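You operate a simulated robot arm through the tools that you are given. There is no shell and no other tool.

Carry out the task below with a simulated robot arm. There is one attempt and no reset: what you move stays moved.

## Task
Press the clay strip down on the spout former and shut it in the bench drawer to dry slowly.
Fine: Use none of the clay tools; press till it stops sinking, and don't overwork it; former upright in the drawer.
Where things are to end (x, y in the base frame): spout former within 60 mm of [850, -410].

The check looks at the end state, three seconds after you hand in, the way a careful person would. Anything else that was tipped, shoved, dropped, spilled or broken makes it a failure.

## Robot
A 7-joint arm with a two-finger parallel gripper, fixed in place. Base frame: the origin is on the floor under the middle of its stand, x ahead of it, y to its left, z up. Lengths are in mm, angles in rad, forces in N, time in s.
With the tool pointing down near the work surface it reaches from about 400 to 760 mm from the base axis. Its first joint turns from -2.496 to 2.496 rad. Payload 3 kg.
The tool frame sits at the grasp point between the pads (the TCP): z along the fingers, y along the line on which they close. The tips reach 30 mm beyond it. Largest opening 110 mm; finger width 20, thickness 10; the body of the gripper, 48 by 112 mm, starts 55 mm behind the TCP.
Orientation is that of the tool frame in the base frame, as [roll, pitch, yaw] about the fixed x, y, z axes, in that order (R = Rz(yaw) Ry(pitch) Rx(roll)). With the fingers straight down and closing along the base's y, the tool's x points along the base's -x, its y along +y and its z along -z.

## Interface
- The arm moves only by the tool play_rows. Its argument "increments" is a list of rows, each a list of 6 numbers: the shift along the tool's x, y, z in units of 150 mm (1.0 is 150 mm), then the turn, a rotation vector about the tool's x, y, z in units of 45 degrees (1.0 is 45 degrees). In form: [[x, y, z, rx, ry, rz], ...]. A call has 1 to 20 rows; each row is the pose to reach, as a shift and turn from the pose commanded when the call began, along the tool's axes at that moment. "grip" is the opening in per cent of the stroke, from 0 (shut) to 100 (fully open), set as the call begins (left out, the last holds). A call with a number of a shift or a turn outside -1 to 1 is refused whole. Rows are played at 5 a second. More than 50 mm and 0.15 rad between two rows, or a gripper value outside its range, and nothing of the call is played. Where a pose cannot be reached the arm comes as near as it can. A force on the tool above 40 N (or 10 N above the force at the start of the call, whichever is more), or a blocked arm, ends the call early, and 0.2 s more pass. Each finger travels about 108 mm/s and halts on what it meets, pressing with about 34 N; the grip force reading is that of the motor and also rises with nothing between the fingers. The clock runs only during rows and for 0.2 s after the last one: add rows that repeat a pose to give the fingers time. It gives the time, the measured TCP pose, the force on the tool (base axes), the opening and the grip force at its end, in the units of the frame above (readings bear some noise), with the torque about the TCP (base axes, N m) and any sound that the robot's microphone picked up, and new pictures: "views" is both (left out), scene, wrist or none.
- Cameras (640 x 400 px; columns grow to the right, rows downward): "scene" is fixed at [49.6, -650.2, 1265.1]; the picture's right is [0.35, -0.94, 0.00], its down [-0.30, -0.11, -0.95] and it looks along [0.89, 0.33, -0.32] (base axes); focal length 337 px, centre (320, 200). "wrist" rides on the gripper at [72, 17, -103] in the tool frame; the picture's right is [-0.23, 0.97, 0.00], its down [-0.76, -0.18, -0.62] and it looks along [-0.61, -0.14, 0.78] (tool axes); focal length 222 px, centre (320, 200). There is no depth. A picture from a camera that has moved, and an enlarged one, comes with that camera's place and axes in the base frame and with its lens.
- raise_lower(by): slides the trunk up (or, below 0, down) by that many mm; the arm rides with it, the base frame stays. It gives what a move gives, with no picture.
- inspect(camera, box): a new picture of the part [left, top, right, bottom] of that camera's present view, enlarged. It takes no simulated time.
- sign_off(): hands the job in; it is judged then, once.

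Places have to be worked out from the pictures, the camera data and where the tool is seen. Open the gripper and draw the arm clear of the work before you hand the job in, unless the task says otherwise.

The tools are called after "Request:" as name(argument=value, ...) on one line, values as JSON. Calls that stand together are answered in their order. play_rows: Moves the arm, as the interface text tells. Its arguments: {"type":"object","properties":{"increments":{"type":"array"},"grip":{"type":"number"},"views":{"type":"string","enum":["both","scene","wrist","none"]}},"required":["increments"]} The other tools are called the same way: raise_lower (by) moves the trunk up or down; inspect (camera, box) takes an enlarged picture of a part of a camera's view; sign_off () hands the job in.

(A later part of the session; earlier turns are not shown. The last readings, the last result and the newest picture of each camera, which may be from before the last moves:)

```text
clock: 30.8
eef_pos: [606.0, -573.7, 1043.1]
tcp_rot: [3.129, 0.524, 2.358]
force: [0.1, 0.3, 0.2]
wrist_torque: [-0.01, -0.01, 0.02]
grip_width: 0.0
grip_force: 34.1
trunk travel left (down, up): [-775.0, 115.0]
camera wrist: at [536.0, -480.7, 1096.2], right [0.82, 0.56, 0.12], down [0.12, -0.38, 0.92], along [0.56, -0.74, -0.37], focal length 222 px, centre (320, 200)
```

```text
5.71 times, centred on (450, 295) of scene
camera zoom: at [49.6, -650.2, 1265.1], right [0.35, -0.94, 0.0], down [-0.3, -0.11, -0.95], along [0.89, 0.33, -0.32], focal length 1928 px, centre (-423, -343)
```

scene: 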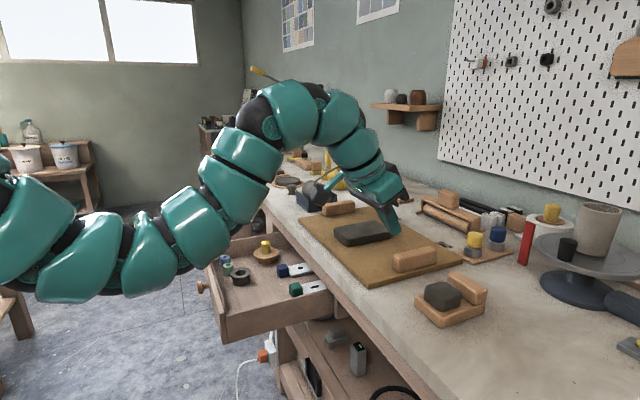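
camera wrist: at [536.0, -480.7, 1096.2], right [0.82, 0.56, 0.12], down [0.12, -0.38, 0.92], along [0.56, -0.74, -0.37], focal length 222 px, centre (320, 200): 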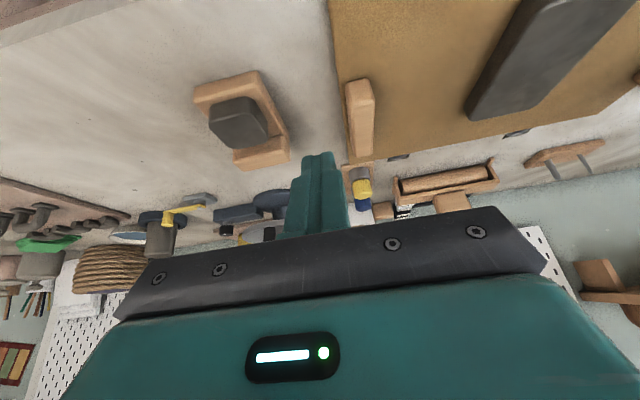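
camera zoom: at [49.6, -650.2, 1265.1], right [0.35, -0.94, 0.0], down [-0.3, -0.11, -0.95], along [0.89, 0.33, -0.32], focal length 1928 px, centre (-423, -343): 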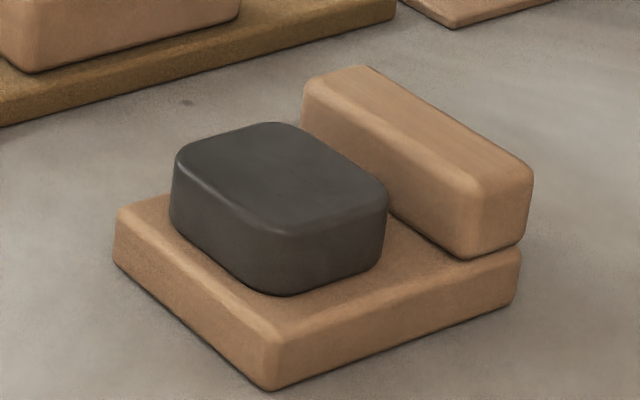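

Former geometry: bench z≈890, base about 68×96 mm centred near (602, -687) and aligned with the bench, clay top z≈931 centred near (588, -674), grip block top z≈934. I'll bring the closed fingertips to about 23 mm above the middle of the clay.

Request:
play_rows(increments=[[-0.026, -0.14, 0.127, 0, 0, 0], [-0.053, -0.28, 0.254, 0, 0, 0], [-0.079, -0.42, 0.38, 0, 0, 0], [-0.105, -0.559, 0.507, 0, 0, 0], [-0.105, -0.559, 0.507, 0, 0, 0]], views="both")

```text
clock: 32.0
eef_pos: [581.9, -669.6, 985.4]
tcp_rot: [3.128, 0.522, 2.359]
force: [0.1, 0.1, -0.7]
wrist_torque: [0.01, -0.01, -0.04]
grip_width: 0.0
grip_force: 33.8
trunk travel left (down, up): [-775.0, 115.0]
camera wrist: at [511.8, -576.4, 1037.9], right [0.82, 0.55, 0.12], down [0.12, -0.38, 0.92], along [0.56, -0.74, -0.37], focal length 222 px, centre (320, 200)
```

scene: 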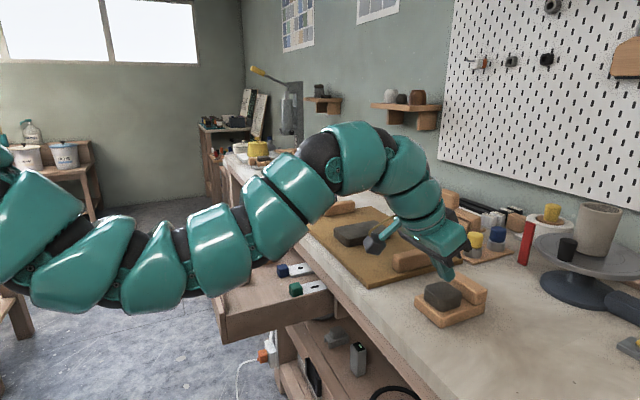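
wrist: 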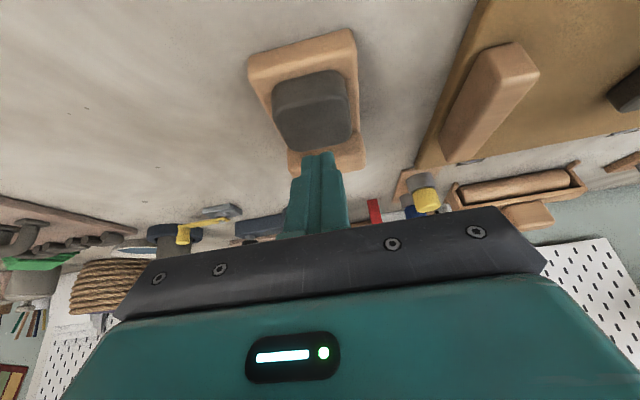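

Alignment looks right laterally. I'll check both views enlarged before touching.

Request:
inspect(camera="scene", box=[390, 230, 510, 330])

Request:
inspect(camera="wrist", box=[230, 20, 390, 180])

```text
4.00 times, centred on (450, 280) of scene
camera zoom: at [49.6, -650.2, 1265.1], right [0.35, -0.94, 0.0], down [-0.3, -0.11, -0.95], along [0.89, 0.33, -0.32], focal length 1349 px, centre (-200, -120)
```

zoom: 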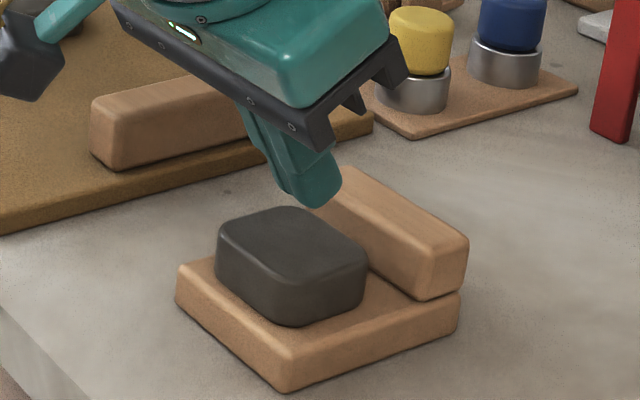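

```text
2.50 times, centred on (310, 100) of wrist
camera zoom: at [511.8, -576.4, 1037.9], right [0.82, 0.55, 0.12], down [0.12, -0.38, 0.92], along [0.56, -0.74, -0.37], focal length 555 px, centre (345, 450)
```

zoom: 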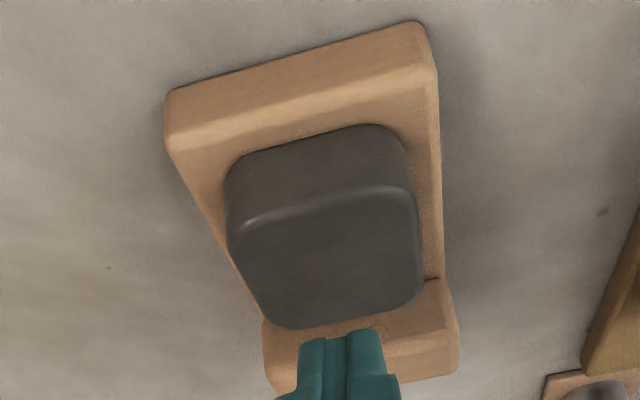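

The fingertip edge sits over the clay's middle within a few millimetres. I'll descend 19 mm straight down, nudging 3 mm along the bench to centre it.

Request:
play_rows(increments=[[0.02, 0.02, 0.035, 0, 0, 0], [0.04, 0.02, 0.07, 0, 0, 0], [0.063, 0.02, 0.11, 0, 0, 0], [0.063, 0.02, 0.11, 0, 0, 0]], views="wrist")

```text
clock: 33.0
eef_pos: [583.4, -665.1, 966.2]
tcp_rot: [3.129, 0.522, 2.358]
force: [-0.6, 0.3, -0.7]
wrist_torque: [-0.06, -0.02, 0.02]
grip_width: 0.0
grip_force: 33.7
trunk travel left (down, up): [-775.0, 115.0]
camera wrist: at [513.8, -574.4, 1018.6], right [0.82, 0.56, 0.12], down [0.12, -0.38, 0.92], along [0.56, -0.74, -0.38], focal length 222 px, centre (320, 200)
```

wrist: 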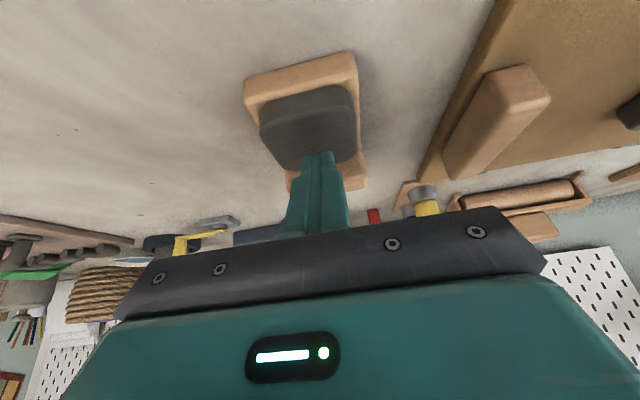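

Just above the clay now. I'll press down slowly, 1.5 mm per row, watching the force.

Request:
play_rows(increments=[[0.005, 0, 0.0087, 0, 0, 0], [0.01, 0, 0.0173, 0, 0, 0], [0.015, 0, 0.026, 0, 0, 0], [0.02, 0, 0.0347, 0, 0, 0], [0.02, 0, 0.0347, 0, 0, 0]], views="scene")

```text
clock: 34.2
eef_pos: [584.3, -665.5, 958.8]
tcp_rot: [3.131, 0.522, 2.357]
force: [0.1, -0.4, 0.3]
wrist_torque: [0.0, 0.02, 0.02]
grip_width: 0.0
grip_force: 33.9
trunk travel left (down, up): [-775.0, 115.0]
```

scene: 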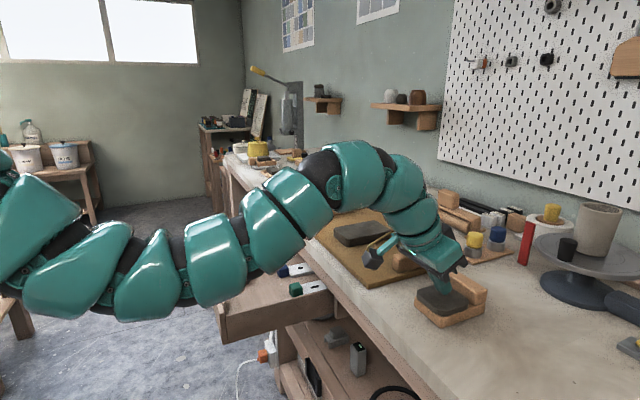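

No contact force yet at z≈958.8; I'll check the gap in an enlarged view.

Request:
inspect(camera="scene", box=[400, 250, 500, 330])

```text
5.00 times, centred on (450, 290) of scene
camera zoom: at [49.6, -650.2, 1265.1], right [0.35, -0.94, 0.0], down [-0.3, -0.11, -0.95], along [0.89, 0.33, -0.32], focal length 1687 px, centre (-330, -250)
```

zoom: 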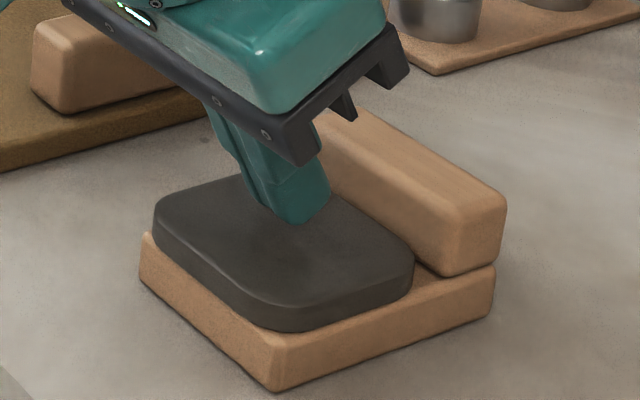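

The clay has already spread and sunk noticeably under the touch with the force now back near zero. I'll keep pressing slowly and watch whether it is still sinking.

Request:
play_rows(increments=[[0.0033, 0, 0.0058, 0, 0, 0], [0.0066, 0, 0.0116, 0, 0, 0], [0.01, 0, 0.0173, 0, 0, 0], [0.01, 0, 0.0173, 0, 0, 0]], views="none")

Request:
inspect(camera="scene", box=[400, 250, 500, 330])

```text
clock: 35.2
eef_pos: [582.9, -666.1, 955.6]
tcp_rot: [3.128, 0.521, 2.358]
force: [0.1, 0.0, 0.4]
wrist_torque: [0.04, 0.02, 0.01]
grip_width: 0.1
grip_force: 34.1
trunk travel left (down, up): [-775.0, 115.0]
```

```text
5.00 times, centred on (450, 290) of scene
camera zoom: at [49.6, -650.2, 1265.1], right [0.35, -0.94, 0.0], down [-0.3, -0.11, -0.95], along [0.89, 0.33, -0.32], focal length 1687 px, centre (-330, -250)
```

zoom: 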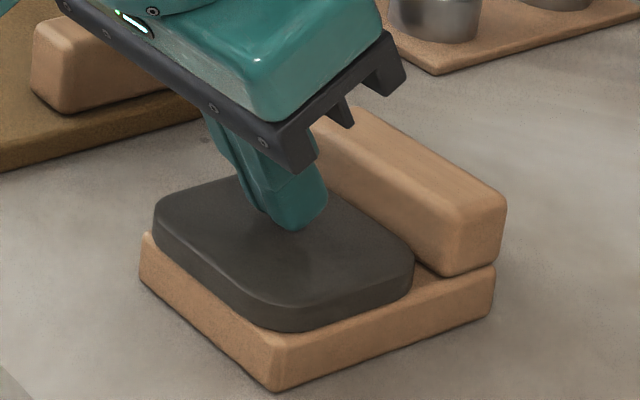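

No force yet and the shape is unchanged in this step, so the surface lies a bit below the tip. I'll keep lowering slowly until it makes contact again.

Request:
play_rows(increments=[[0.0033, 0, 0.0058, 0, 0, 0], [0.0066, 0, 0.0116, 0, 0, 0], [0.01, 0, 0.0173, 0, 0, 0], [0.01, 0, 0.0173, 0, 0, 0]], views="none")

Request:
inspect(camera="scene", box=[400, 250, 500, 330])

```text
clock: 36.2
eef_pos: [583.3, -665.3, 955.1]
tcp_rot: [3.13, 0.526, 2.359]
force: [0.7, 0.0, 7.2]
wrist_torque: [-0.07, -0.03, -0.07]
grip_width: 0.0
grip_force: 33.7
trunk travel left (down, up): [-775.0, 115.0]
```

```text
5.00 times, centred on (450, 290) of scene
camera zoom: at [49.6, -650.2, 1265.1], right [0.35, -0.94, 0.0], down [-0.3, -0.11, -0.95], along [0.89, 0.33, -0.32], focal length 1687 px, centre (-330, -250)
```

zoom: 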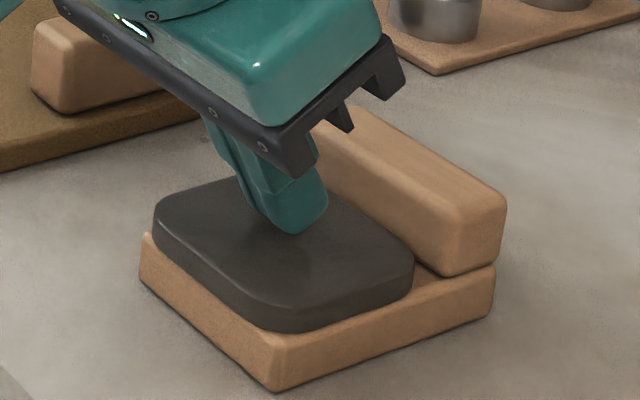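

Contact now: 7 N at z≈955.1 and the shape holds. I'll press a little harder in 1 mm command steps to see whether it sinks any more.

Request:
play_rows(increments=[[0.0033, 0, 0.0058, 0, 0, 0], [0.0066, 0, 0.0116, 0, 0, 0], [0.0066, 0, 0.0116, 0, 0, 0]], views="none")

Request:
inspect(camera="scene", box=[400, 250, 500, 330])

```text
clock: 37.0
eef_pos: [583.8, -666.7, 954.0]
tcp_rot: [3.13, 0.528, 2.358]
force: [3.1, -0.1, 18.1]
wrist_torque: [-0.06, -0.17, 0.01]
grip_width: 0.1
grip_force: 34.4
trunk travel left (down, up): [-775.0, 115.0]
```

```text
5.00 times, centred on (450, 290) of scene
camera zoom: at [49.6, -650.2, 1265.1], right [0.35, -0.94, 0.0], down [-0.3, -0.11, -0.95], along [0.89, 0.33, -0.32], focal length 1687 px, centre (-330, -250)
```

zoom: 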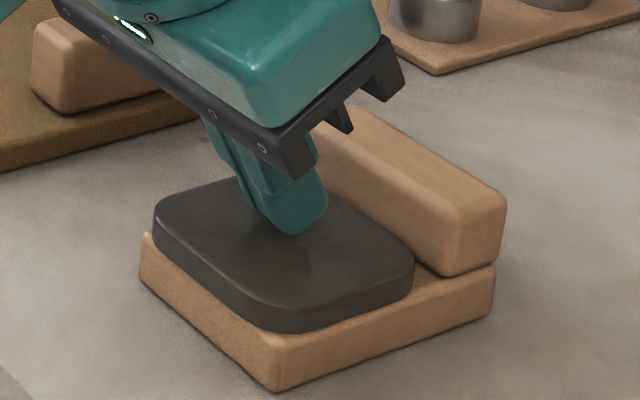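

Force rises to 18 N while the tip height holds at about 954 and the clay shape doesn't change. I'll hold a moment to see whether the force relaxes, which would mean it is still sinking.

Request:
play_rows(increments=[[0, 0, 0, 0, 0, 0], [0, 0, 0, 0, 0, 0]], views="none")

```text
clock: 37.6
eef_pos: [584.1, -664.3, 954.6]
tcp_rot: [3.13, 0.53, 2.359]
force: [6.2, -2.8, 22.6]
wrist_torque: [-0.19, -0.29, 0.08]
grip_width: 0.1
grip_force: 33.7
trunk travel left (down, up): [-775.0, 115.0]
```

The force isn't relaxing and the height isn't dropping, so the clay has stopped sinking. I'll lift straight off and look at the result.

Request:
play_rows(increments=[[-0.05, 0, -0.0867, 0, 0, 0], [-0.12, 0, -0.208, 0, 0, 0], [-0.2, 0, -0.347, 0, 0, 0], [-0.2, 0, -0.347, 0, 0, 0]], views="wrist")

Request:
inspect(camera="scene", box=[400, 250, 500, 330])

Request:
inspect(camera="wrist", box=[230, 20, 390, 180])

```text
clock: 38.6
eef_pos: [583.0, -667.0, 1012.2]
tcp_rot: [3.128, 0.524, 2.356]
force: [-0.1, -0.5, 0.3]
wrist_torque: [0.03, -0.01, -0.01]
grip_width: 0.0
grip_force: 34.2
trunk travel left (down, up): [-775.0, 115.0]
camera wrist: at [513.8, -574.9, 1066.0], right [0.82, 0.55, 0.12], down [0.12, -0.38, 0.92], along [0.56, -0.74, -0.38], focal length 222 px, centre (320, 200)
```

wrist: 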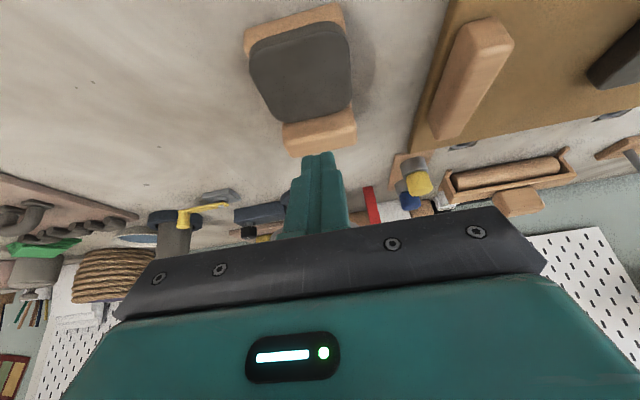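

```text
5.00 times, centred on (450, 290) of scene
camera zoom: at [49.6, -650.2, 1265.1], right [0.35, -0.94, 0.0], down [-0.3, -0.11, -0.95], along [0.89, 0.33, -0.32], focal length 1687 px, centre (-330, -250)
```

zoom: 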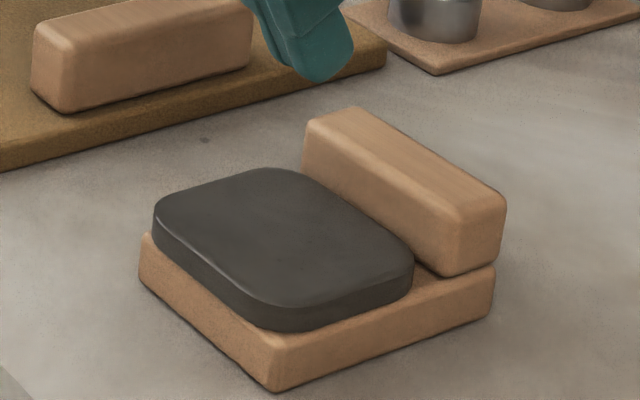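

```text
2.50 times, centred on (310, 100) of wrist
camera zoom: at [513.8, -574.9, 1066.0], right [0.82, 0.55, 0.12], down [0.12, -0.38, 0.92], along [0.56, -0.74, -0.38], focal length 555 px, centre (345, 450)
```

zoom: 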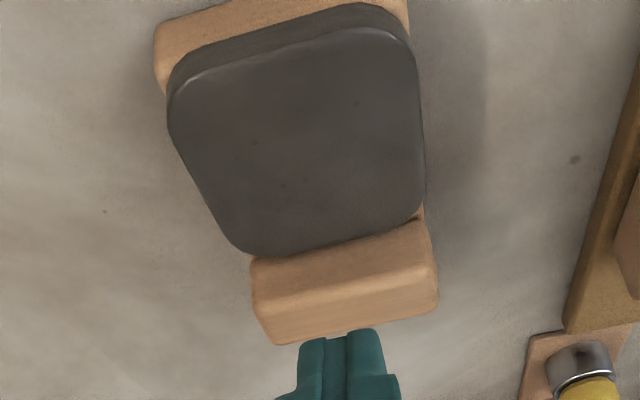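

The clay strip is now flattened evenly over the base and the former hasn't shifted. Next I'll open the gripper and position to straddle the base sides near the former's middle (TCP about o=-907 mm, a=-60 in bench axes), at z≈985.

Request:
play_rows(increments=[[0, 0, 0, 0, 0, 0], [-0.02, -0.002, 0.1, 0, 0, 0], [-0.043, -0.004, 0.233, 0, 0, 0], [-0.043, -0.004, 0.233, 0, 0, 0]], grip=100, views="both")

Request:
inspect(camera="scene", box=[380, 220, 520, 330])

```text
clock: 39.6
eef_pos: [598.7, -682.6, 985.4]
tcp_rot: [3.13, 0.523, 2.358]
force: [0.2, 0.4, 0.1]
wrist_torque: [-0.02, -0.01, 0.01]
grip_width: 110.0
grip_force: 0.1
trunk travel left (down, up): [-775.0, 115.0]
camera wrist: at [529.6, -591.5, 1038.0], right [0.82, 0.55, 0.12], down [0.12, -0.38, 0.92], along [0.56, -0.74, -0.37], focal length 222 px, centre (320, 200)
```

scene: 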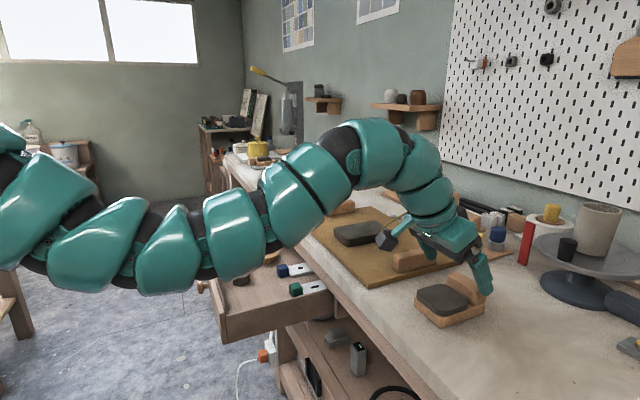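
wrist: 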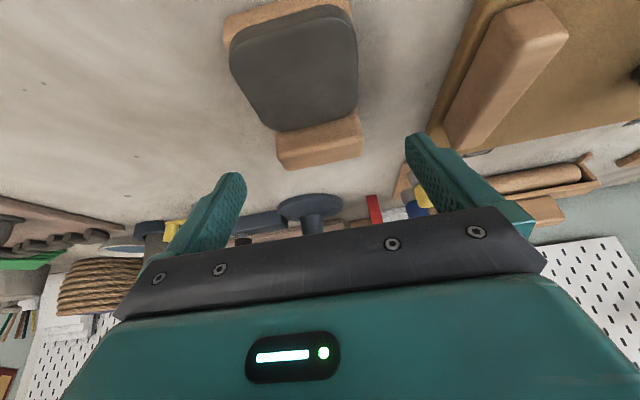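

```text
3.64 times, centred on (450, 275) of scene
camera zoom: at [49.6, -650.2, 1265.1], right [0.35, -0.94, 0.0], down [-0.3, -0.11, -0.95], along [0.89, 0.33, -0.32], focal length 1227 px, centre (-153, -73)
```

zoom: 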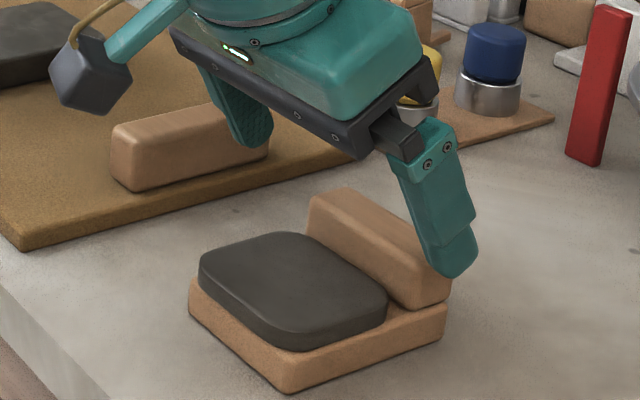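

The gripper straddles the former cleanly with room to the board's wooden block. I'll descend straight down to z≈935 first.

Request:
play_rows(increments=[[0.05, 0, 0.0866, 0, 0, 0], [0.1, 0, 0.173, 0, 0, 0], [0.14, 0, 0.242, 0, 0, 0], [0.167, 0, 0.289, 0, 0, 0], [0.167, 0, 0.289, 0, 0, 0]], grip=100, views="wrist")

Request:
inspect(camera="scene", box=[380, 220, 520, 330])

```text
clock: 40.8
eef_pos: [600.2, -680.2, 934.3]
tcp_rot: [3.13, 0.525, 2.357]
force: [-0.2, 0.1, -0.6]
wrist_torque: [-0.02, 0.01, 0.02]
grip_width: 110.3
grip_force: 0.1
trunk travel left (down, up): [-775.0, 115.0]
camera wrist: at [529.5, -589.1, 987.5], right [0.82, 0.55, 0.12], down [0.12, -0.38, 0.92], along [0.56, -0.74, -0.37], focal length 222 px, centre (320, 200)
```

wrist: 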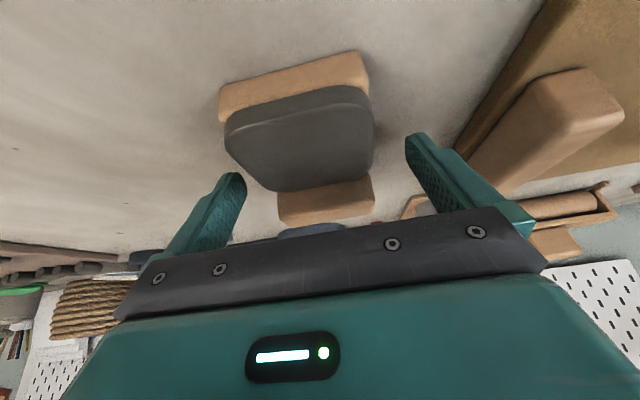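

```text
3.64 times, centred on (450, 275) of scene
camera zoom: at [49.6, -650.2, 1265.1], right [0.35, -0.94, 0.0], down [-0.3, -0.11, -0.95], along [0.89, 0.33, -0.32], focal length 1227 px, centre (-153, -73)
```

zoom: 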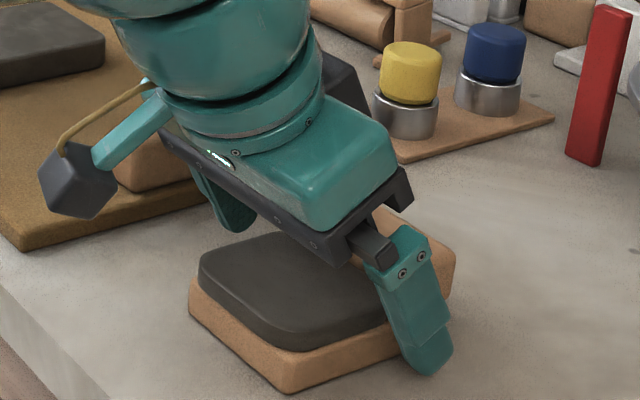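

I'll centre by 3 mm along the bench and ease down the last 9 mm, stopping short of the bench.

Request:
play_rows(increments=[[0.01, -0.02, 0.0173, 0, 0, 0], [0.02, -0.022, 0.0347, 0, 0, 0], [0.03, -0.022, 0.052, 0, 0, 0], [0.03, -0.022, 0.052, 0, 0, 0]], grip=100, views="none")

Request:
inspect(camera="scene", box=[410, 260, 510, 330])

```text
clock: 41.8
eef_pos: [596.5, -683.6, 925.8]
tcp_rot: [3.128, 0.524, 2.359]
force: [-0.9, 0.1, 0.5]
wrist_torque: [0.02, 0.01, 0.03]
grip_width: 110.2
grip_force: 0.1
trunk travel left (down, up): [-775.0, 115.0]
```

```text
5.71 times, centred on (460, 295) of scene
camera zoom: at [49.6, -650.2, 1265.1], right [0.35, -0.94, 0.0], down [-0.3, -0.11, -0.95], along [0.89, 0.33, -0.32], focal length 1928 px, centre (-480, -343)
```

zoom: 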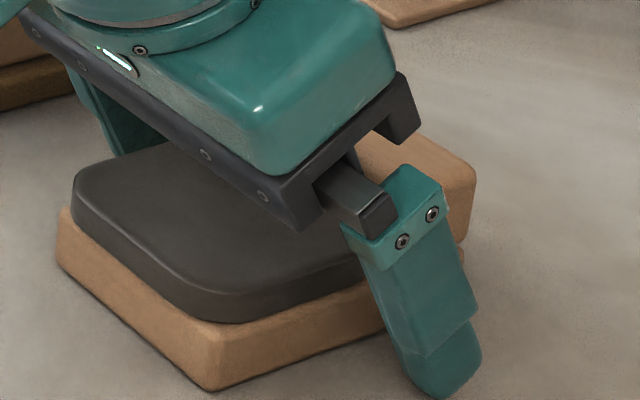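

Fingertips are about 4 mm above the bench, either side of the base. I'll close on the base sides.

Request:
play_rows(increments=[[0, 0, 0, 0, 0, 0], [0, 0, 0, 0, 0, 0], [0, 0, 0, 0, 0, 0], [0, 0, 0, 0, 0, 0]], grip=45, views="wrist")

Request:
inspect(camera="scene", box=[410, 260, 510, 330])

Request:
inspect(camera="wrist", box=[190, 60, 430, 220])

```text
clock: 42.8
eef_pos: [596.5, -684.4, 926.3]
tcp_rot: [3.128, 0.523, 2.356]
force: [2.1, 2.3, -0.4]
wrist_torque: [0.2, -0.04, -0.01]
grip_width: 69.6
grip_force: 33.8
trunk travel left (down, up): [-775.0, 115.0]
camera wrist: at [527.3, -592.5, 977.9], right [0.82, 0.56, 0.12], down [0.12, -0.38, 0.92], along [0.56, -0.74, -0.38], focal length 222 px, centre (320, 200)
```

wrist: 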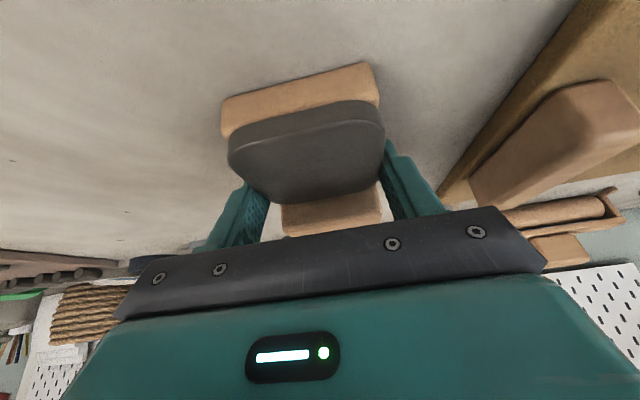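

```text
5.71 times, centred on (460, 295) of scene
camera zoom: at [49.6, -650.2, 1265.1], right [0.35, -0.94, 0.0], down [-0.3, -0.11, -0.95], along [0.89, 0.33, -0.32], focal length 1928 px, centre (-480, -343)
```

zoom: 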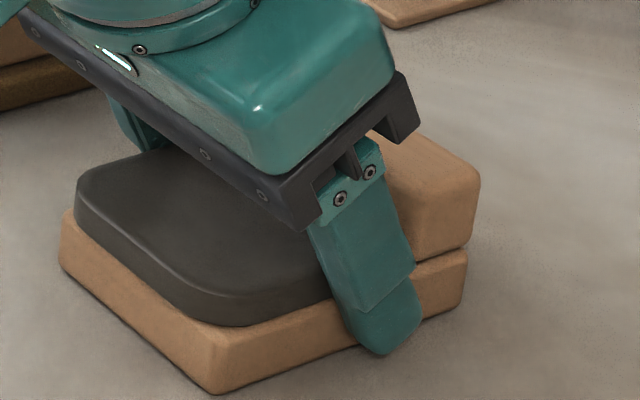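

```text
2.50 times, centred on (310, 140) of wrist
camera zoom: at [527.3, -592.5, 977.9], right [0.82, 0.56, 0.12], down [0.12, -0.38, 0.92], along [0.56, -0.74, -0.38], focal length 555 px, centre (345, 350)
```

zoom: 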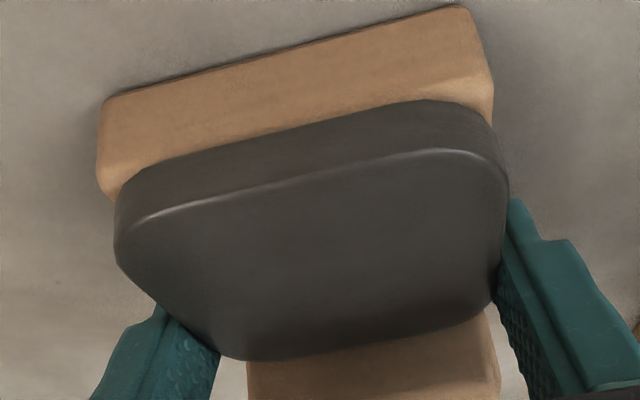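

Held at 69.6 mm with 34 N. I'll lift a small 15 mm first and check that the former stays level.

Request:
play_rows(increments=[[-0.008, 0, -0.0145, 0, 0, 0], [-0.017, 0, -0.029, 0, 0, 0], [-0.033, 0, -0.058, 0, 0, 0], [-0.05, 0, -0.0866, 0, 0, 0], [-0.05, 0, -0.0866, 0, 0, 0]], grip=45, views="wrist")

Request:
inspect(camera="scene", box=[400, 250, 510, 330])

```text
clock: 44.0
eef_pos: [597.6, -683.7, 941.3]
tcp_rot: [3.129, 0.528, 2.357]
force: [0.3, -2.2, 4.1]
wrist_torque: [-0.06, -0.15, -0.11]
grip_width: 69.5
grip_force: 34.0
trunk travel left (down, up): [-775.0, 115.0]
camera wrist: at [527.3, -593.0, 994.1], right [0.82, 0.55, 0.12], down [0.11, -0.38, 0.92], along [0.56, -0.74, -0.37], focal length 222 px, centre (320, 200)
```

wrist: 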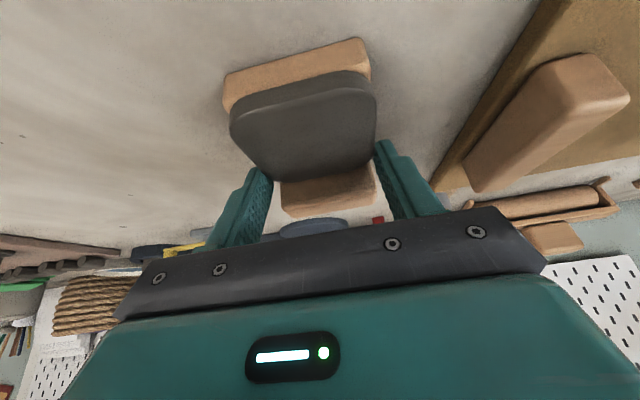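

```text
5.00 times, centred on (455, 290) of scene
camera zoom: at [49.6, -650.2, 1265.1], right [0.35, -0.94, 0.0], down [-0.3, -0.11, -0.95], along [0.89, 0.33, -0.32], focal length 1687 px, centre (-355, -250)
```

zoom: 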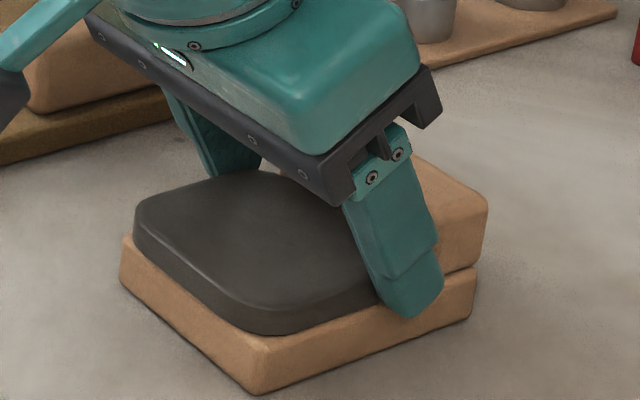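

The fingers seem to have slid up the sides rather than lifting the former: its bottom corner hasn't moved in the scene view. I'll look closely before doing anything else.

Request:
inspect(camera="scene", box=[425, 270, 505, 330])

Request:
inspect(camera="wrist", box=[200, 30, 440, 230])

```text
6.67 times, centred on (465, 300) of scene
camera zoom: at [49.6, -650.2, 1265.1], right [0.35, -0.94, 0.0], down [-0.3, -0.11, -0.95], along [0.89, 0.33, -0.32], focal length 2249 px, centre (-647, -467)
```

zoom: 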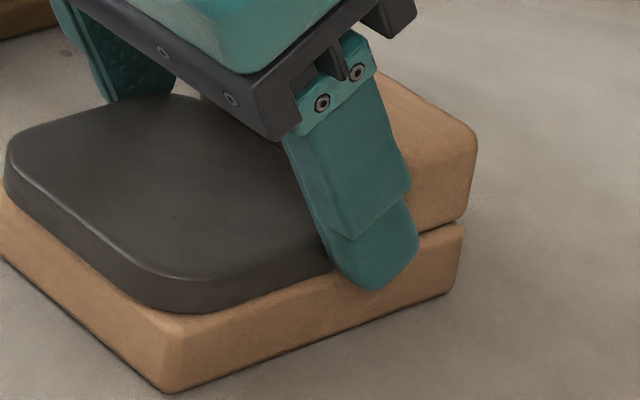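

```text
2.00 times, centred on (320, 130) of wrist
camera zoom: at [527.3, -593.0, 994.1], right [0.82, 0.55, 0.12], down [0.11, -0.38, 0.92], along [0.56, -0.74, -0.37], focal length 444 px, centre (320, 340)
```

zoom: 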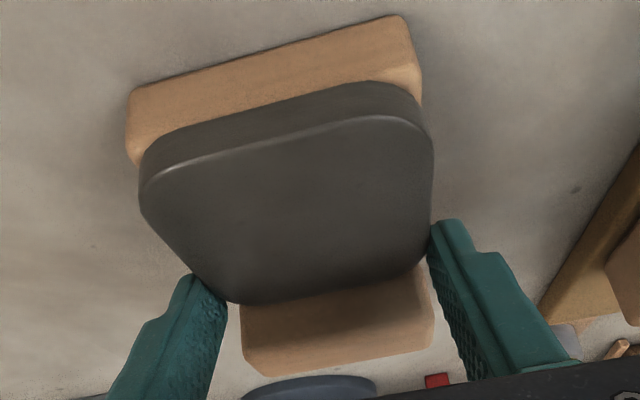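

The former is still sitting flat and undisturbed; the tips only had a few millimetres of the rounded base sides and slid up. I'll open, rise, and instead grip the wooden block at the back by its two ends with a steeper tilt.

Request:
play_rows(increments=[[0, 0, 0, 0, 0, 0], [0, 0, 0, 0, 0, 0], [0, 0, 0, 0, 0, 0]], grip=100, views="none")

Request:
play_rows(increments=[[-0.05, 0, -0.0866, 0, 0, 0], [-0.1, 0, -0.173, 0, 0, 0], [-0.15, 0, -0.26, 0, 0, 0], [-0.15, 0, -0.26, 0, 0, 0]], views="wrist")

Request:
inspect(camera="scene", box=[400, 250, 510, 330])

Request:
inspect(camera="wrist", box=[200, 0, 440, 180])

```text
clock: 44.8
eef_pos: [596.9, -685.5, 940.2]
tcp_rot: [3.13, 0.523, 2.358]
force: [0.3, 0.6, -0.6]
wrist_torque: [-0.01, -0.04, -0.01]
grip_width: 110.0
grip_force: 0.0
trunk travel left (down, up): [-775.0, 115.0]
```

```text
clock: 45.8
eef_pos: [595.9, -684.9, 983.9]
tcp_rot: [3.129, 0.523, 2.358]
force: [0.8, -0.3, 0.1]
wrist_torque: [-0.01, 0.0, 0.01]
grip_width: 109.8
grip_force: 0.1
trunk travel left (down, up): [-775.0, 115.0]
camera wrist: at [526.8, -593.2, 1037.6], right [0.82, 0.55, 0.12], down [0.12, -0.38, 0.92], along [0.56, -0.74, -0.38], focal length 222 px, centre (320, 200)
```

wrist: 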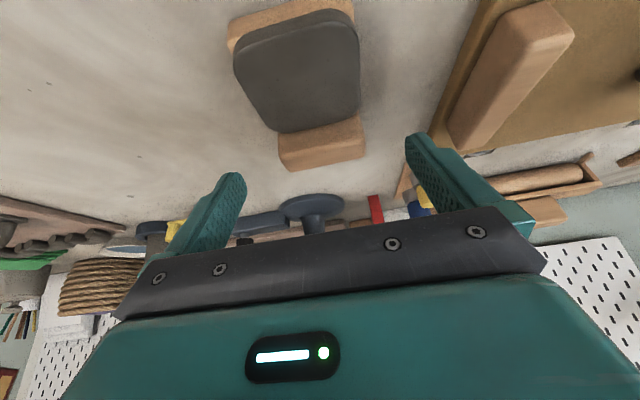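

```text
5.00 times, centred on (455, 290) of scene
camera zoom: at [49.6, -650.2, 1265.1], right [0.35, -0.94, 0.0], down [-0.3, -0.11, -0.95], along [0.89, 0.33, -0.32], focal length 1687 px, centre (-355, -250)
```

zoom: 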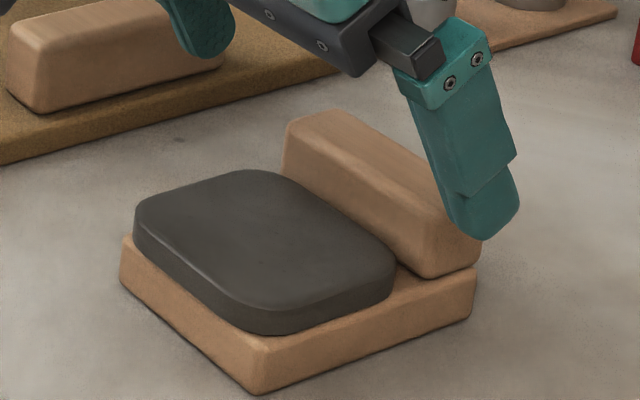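

```text
2.22 times, centred on (320, 90) of wrist
camera zoom: at [526.8, -593.2, 1037.6], right [0.82, 0.55, 0.12], down [0.12, -0.38, 0.92], along [0.56, -0.74, -0.38], focal length 494 px, centre (320, 444)
```

zoom: 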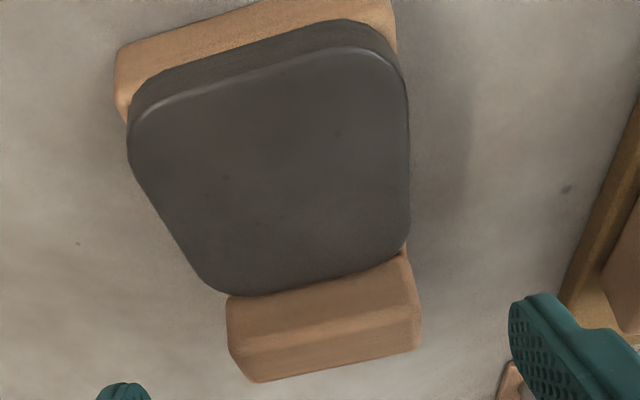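

The former and clay are undisturbed. The block spans a≈-95…-27 mm, o≈-935…-964, top z≈934. I'll tilt to 45° and move above the block.

Request:
play_rows(increments=[[-0.068, 0.004, 0.034, 0, -0.111, 0], [-0.137, 0.009, 0.069, 0, -0.222, 0], [-0.205, 0.013, 0.103, 0, -0.333, 0], [-0.205, 0.013, 0.103, 0, -0.333, 0]], grip=100, views="wrist")

Request:
inspect(camera="scene", box=[390, 220, 530, 330])

```text
clock: 46.8
eef_pos: [623.6, -706.7, 986.4]
tcp_rot: [3.125, 0.784, 2.352]
force: [0.2, 0.8, -0.3]
wrist_torque: [-0.01, -0.01, 0.01]
grip_width: 110.2
grip_force: 0.2
trunk travel left (down, up): [-775.0, 115.0]
camera wrist: at [546.2, -608.1, 1007.7], right [0.8, 0.58, 0.17], down [-0.06, -0.2, 0.98], along [0.6, -0.79, -0.12], focal length 222 px, centre (320, 200)
```

wrist: 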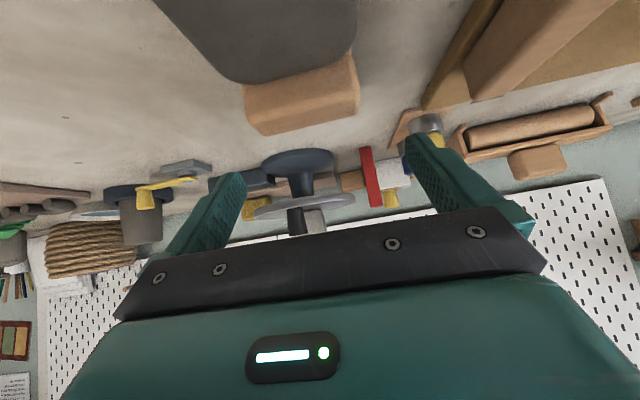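

```text
3.64 times, centred on (460, 275) of scene
camera zoom: at [49.6, -650.2, 1265.1], right [0.35, -0.94, 0.0], down [-0.3, -0.11, -0.95], along [0.89, 0.33, -0.32], focal length 1227 px, centre (-189, -73)
```

zoom: 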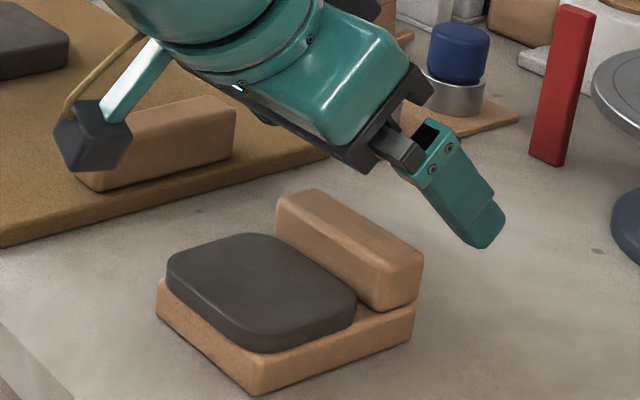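

Positioned above the block at 45°. I'll descend vertically 48 mm, with fingers wide open, then check.

Request:
play_rows(increments=[[0.075, -0.005, 0.075, 0, 0, 0], [0.15, -0.01, 0.15, 0, 0, 0], [0.2, -0.015, 0.2, 0, 0, 0], [0.226, -0.015, 0.226, 0, 0, 0], [0.226, -0.015, 0.226, 0, 0, 0]], grip=100, views="wrist")

Request:
inspect(camera="scene", box=[390, 220, 530, 330])

```text
clock: 48.0
eef_pos: [621.4, -710.2, 940.0]
tcp_rot: [3.125, 0.786, 2.351]
force: [-0.5, 0.1, 0.6]
wrist_torque: [-0.02, -0.02, -0.01]
grip_width: 110.2
grip_force: 0.1
trunk travel left (down, up): [-775.0, 115.0]
camera wrist: at [545.0, -609.7, 961.3], right [0.8, 0.58, 0.17], down [-0.06, -0.2, 0.98], along [0.6, -0.79, -0.12], focal length 222 px, centre (320, 200)
```

wrist: 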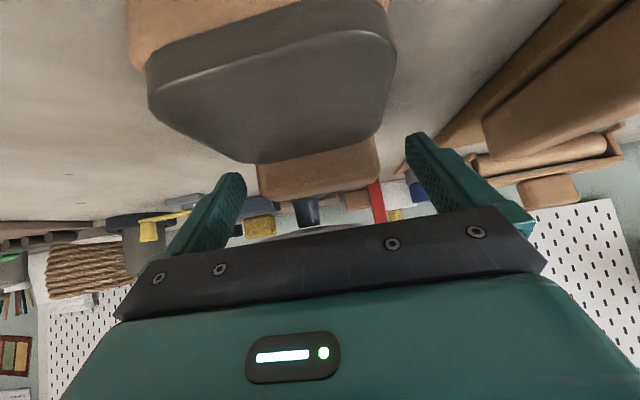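

```text
3.64 times, centred on (460, 275) of scene
camera zoom: at [49.6, -650.2, 1265.1], right [0.35, -0.94, 0.0], down [-0.3, -0.11, -0.95], along [0.89, 0.33, -0.32], focal length 1227 px, centre (-189, -73)
```

zoom: 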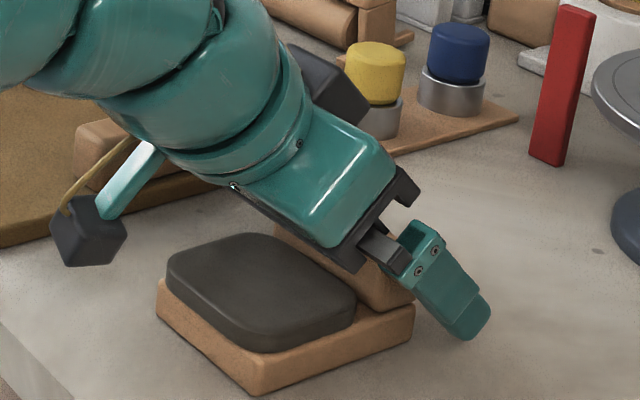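

There's still clearance between the gripper body and the clay. I'll go down 17 mm more so the pads cover the block ends and upper base.

Request:
play_rows(increments=[[0.03, 0.005, 0.03, 0, 0, 0], [0.055, 0.008, 0.055, 0, 0, 0], [0.08, 0.008, 0.08, 0, 0, 0], [0.08, 0.008, 0.08, 0, 0, 0]], grip=100, views="none")

Request:
inspect(camera="scene", box=[420, 250, 520, 330])

Request:
inspect(camera="wrist", box=[120, 20, 460, 240])

```text
clock: 49.0
eef_pos: [621.3, -707.1, 921.6]
tcp_rot: [3.125, 0.786, 2.352]
force: [-0.9, -0.8, 0.0]
wrist_torque: [0.0, -0.02, 0.05]
grip_width: 110.2
grip_force: 0.0
trunk travel left (down, up): [-775.0, 115.0]
```

```text
5.00 times, centred on (470, 290) of scene
camera zoom: at [49.6, -650.2, 1265.1], right [0.35, -0.94, 0.0], down [-0.3, -0.11, -0.95], along [0.89, 0.33, -0.32], focal length 1687 px, centre (-430, -250)
```

zoom: 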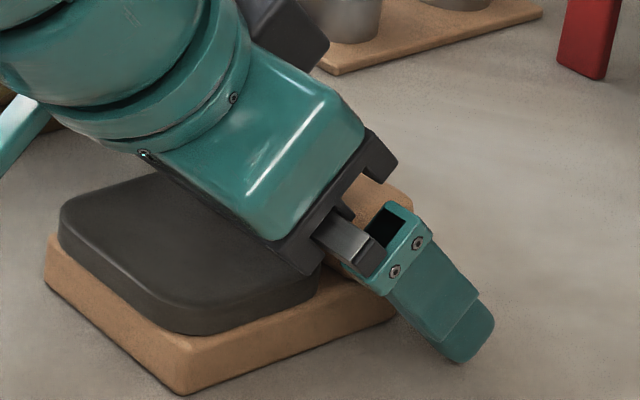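

```text
1.82 times, centred on (290, 130) of wrist
camera zoom: at [545.1, -609.3, 943.8], right [0.8, 0.58, 0.17], down [-0.06, -0.2, 0.98], along [0.6, -0.79, -0.12], focal length 404 px, centre (374, 327)
```

zoom: 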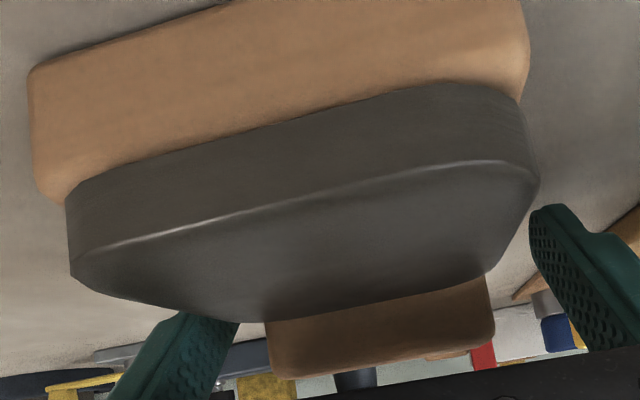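

All clear and no contact force. I'll close on the block ends.

Request:
play_rows(increments=[[0, 0, 0, 0, 0, 0], [0, 0, 0, 0, 0, 0], [0, 0, 0, 0, 0, 0], [0, 0, 0, 0, 0, 0]], grip=45, views="wrist")

Request:
inspect(camera="scene", box=[420, 250, 520, 330])

```text
clock: 50.0
eef_pos: [621.9, -708.9, 921.9]
tcp_rot: [3.126, 0.785, 2.353]
force: [1.1, -1.0, 1.2]
wrist_torque: [-0.17, 0.14, -0.03]
grip_width: 70.0
grip_force: 33.7
trunk travel left (down, up): [-775.0, 115.0]
camera wrist: at [545.1, -609.5, 943.8], right [0.8, 0.58, 0.17], down [-0.06, -0.2, 0.98], along [0.6, -0.79, -0.12], focal length 222 px, centre (320, 200)
```

wrist: 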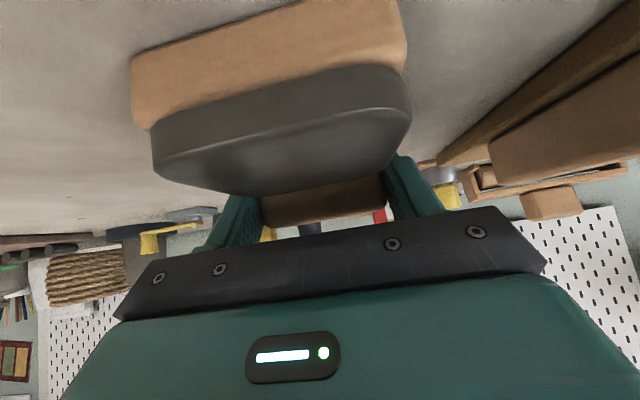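

```text
5.00 times, centred on (470, 290) of scene
camera zoom: at [49.6, -650.2, 1265.1], right [0.35, -0.94, 0.0], down [-0.3, -0.11, -0.95], along [0.89, 0.33, -0.32], focal length 1687 px, centre (-430, -250)
```

zoom: 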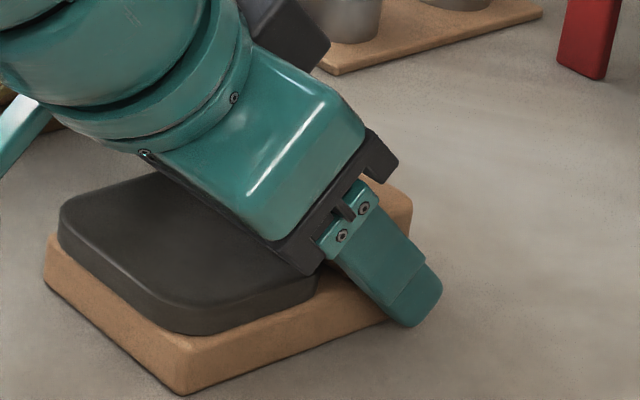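

Gripped at 70 mm. I'll lift slowly by 12 mm and check whether the former follows.

Request:
play_rows(increments=[[-0.01, 0, -0.01, 0, 0, 0], [-0.02, 0, -0.02, 0, 0, 0], [-0.035, 0, -0.035, 0, 0, 0], [-0.057, 0, -0.057, 0, 0, 0], [-0.057, 0, -0.057, 0, 0, 0]], grip=45, views="wrist")

Request:
inspect(camera="scene", box=[420, 250, 520, 330])

```text
clock: 51.2
eef_pos: [621.5, -708.9, 933.6]
tcp_rot: [3.127, 0.787, 2.354]
force: [0.8, 0.5, -5.7]
wrist_torque: [-0.1, -0.09, 0.0]
grip_width: 70.0
grip_force: 34.6
trunk travel left (down, up): [-775.0, 115.0]
camera wrist: at [546.0, -609.9, 955.4], right [0.8, 0.58, 0.17], down [-0.06, -0.2, 0.98], along [0.6, -0.79, -0.13], focal length 222 px, centre (320, 200)
```

wrist: 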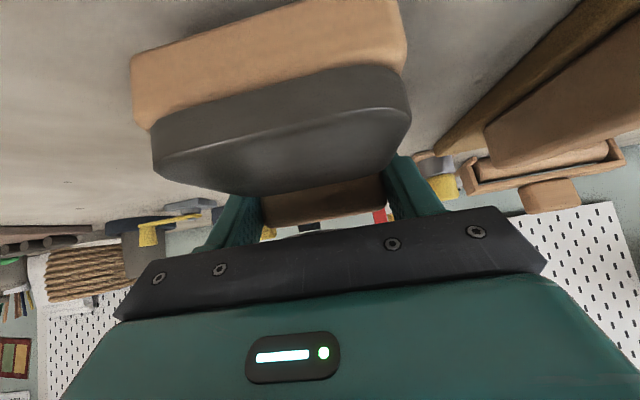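

```text
5.00 times, centred on (470, 290) of scene
camera zoom: at [49.6, -650.2, 1265.1], right [0.35, -0.94, 0.0], down [-0.3, -0.11, -0.95], along [0.89, 0.33, -0.32], focal length 1687 px, centre (-430, -250)
```

zoom: 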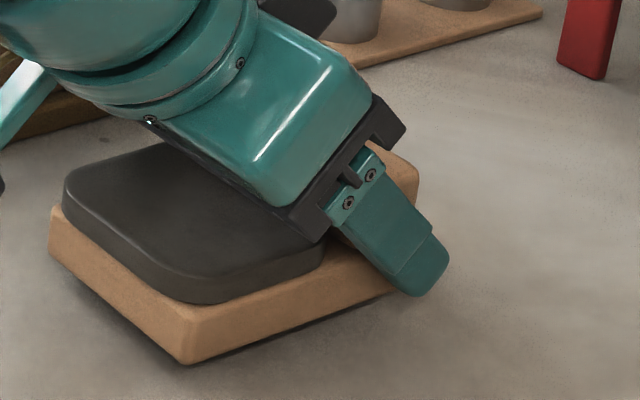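

It came up level (about 0.6 kg). At this 45° tilt the wrist camera would foul the drawer front, so I'll first carry the former about 64 mm nearer the bench's front edge, set it down there, and re-grip it with a more upright tool.

Request:
play_rows(increments=[[-0.047, 0, -0.047, 0, 0, 0], [-0.094, 0, -0.094, 0, 0, 0], [-0.04, 0, -0.15, 0, 0, 0], [0.02, 0, -0.21, 0, 0, 0], [0.08, 0, -0.27, 0, 0, 0], [0.14, 0, -0.33, 0, 0, 0], [0.207, 0, -0.396, 0, 0, 0], [0.207, 0, -0.396, 0, 0, 0]], grip=45, views="both")

Request:
inspect(camera="scene", box=[370, 240, 510, 350])

```text
clock: 53.0
eef_pos: [577.1, -663.4, 952.8]
tcp_rot: [3.126, 0.784, 2.353]
force: [-0.2, -1.1, -6.1]
wrist_torque: [-0.11, -0.1, -0.02]
grip_width: 69.8
grip_force: 34.2
trunk travel left (down, up): [-775.0, 115.0]
camera wrist: at [500.8, -565.4, 975.6], right [0.8, 0.58, 0.17], down [-0.06, -0.2, 0.98], along [0.6, -0.79, -0.13], focal length 222 px, centre (320, 200)
```

scene: 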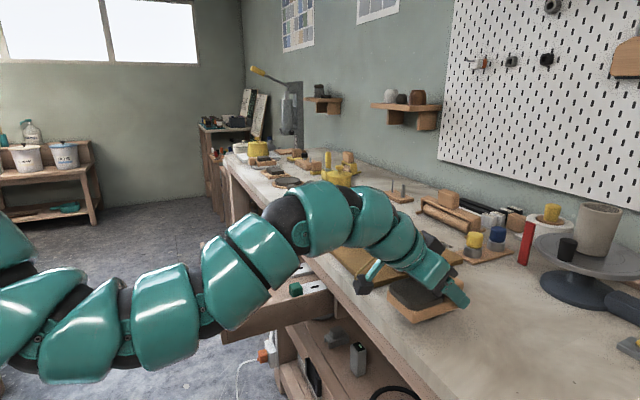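
wrist: 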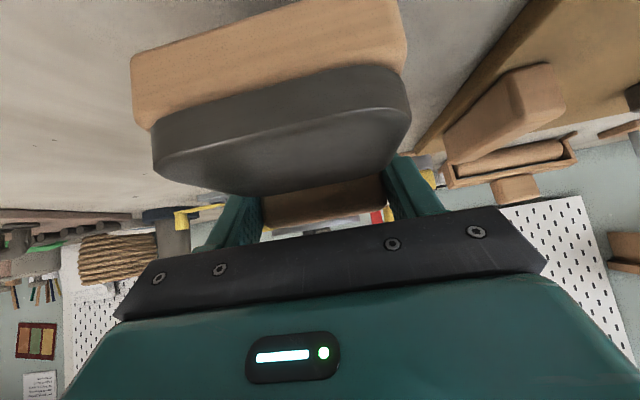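

```text
3.64 times, centred on (440, 295) of scene
camera zoom: at [49.6, -650.2, 1265.1], right [0.35, -0.94, 0.0], down [-0.3, -0.11, -0.95], along [0.89, 0.33, -0.32], focal length 1227 px, centre (-116, -146)
```

zoom: 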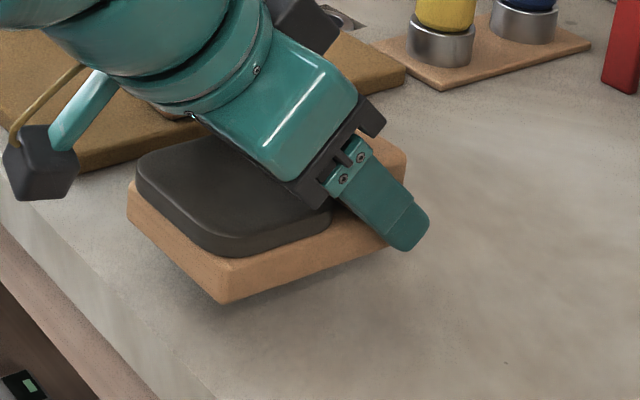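

Still level in the grip. I'll lower it 29 mm toward the bench, slowing at the end.

Request:
play_rows(increments=[[0.047, 0, 0.047, 0, 0, 0], [0.094, 0, 0.094, 0, 0, 0], [0.118, 0, 0.118, 0, 0, 0], [0.13, 0, 0.13, 0, 0, 0], [0.139, 0, 0.139, 0, 0, 0], [0.139, 0, 0.139, 0, 0, 0]], grip=45, views="none")

Request:
inspect(camera="scene", box=[370, 240, 510, 350])

```text
clock: 54.4
eef_pos: [578.2, -663.9, 925.3]
tcp_rot: [3.125, 0.785, 2.352]
force: [-0.3, -0.1, -5.8]
wrist_torque: [-0.1, -0.1, 0.0]
grip_width: 69.7
grip_force: 34.2
trunk travel left (down, up): [-775.0, 115.0]
```

```text
3.64 times, centred on (440, 295) of scene
camera zoom: at [49.6, -650.2, 1265.1], right [0.35, -0.94, 0.0], down [-0.3, -0.11, -0.95], along [0.89, 0.33, -0.32], focal length 1227 px, centre (-116, -146)
```

zoom: 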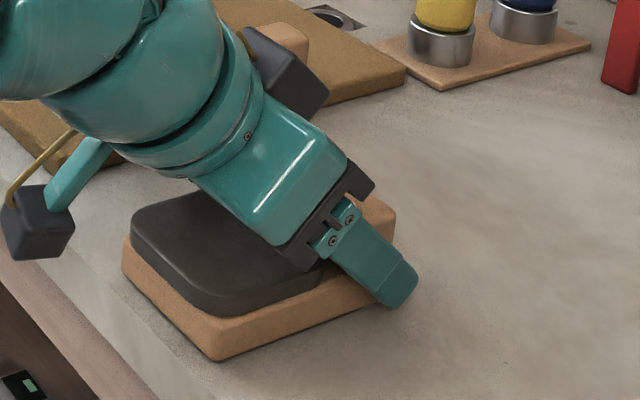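

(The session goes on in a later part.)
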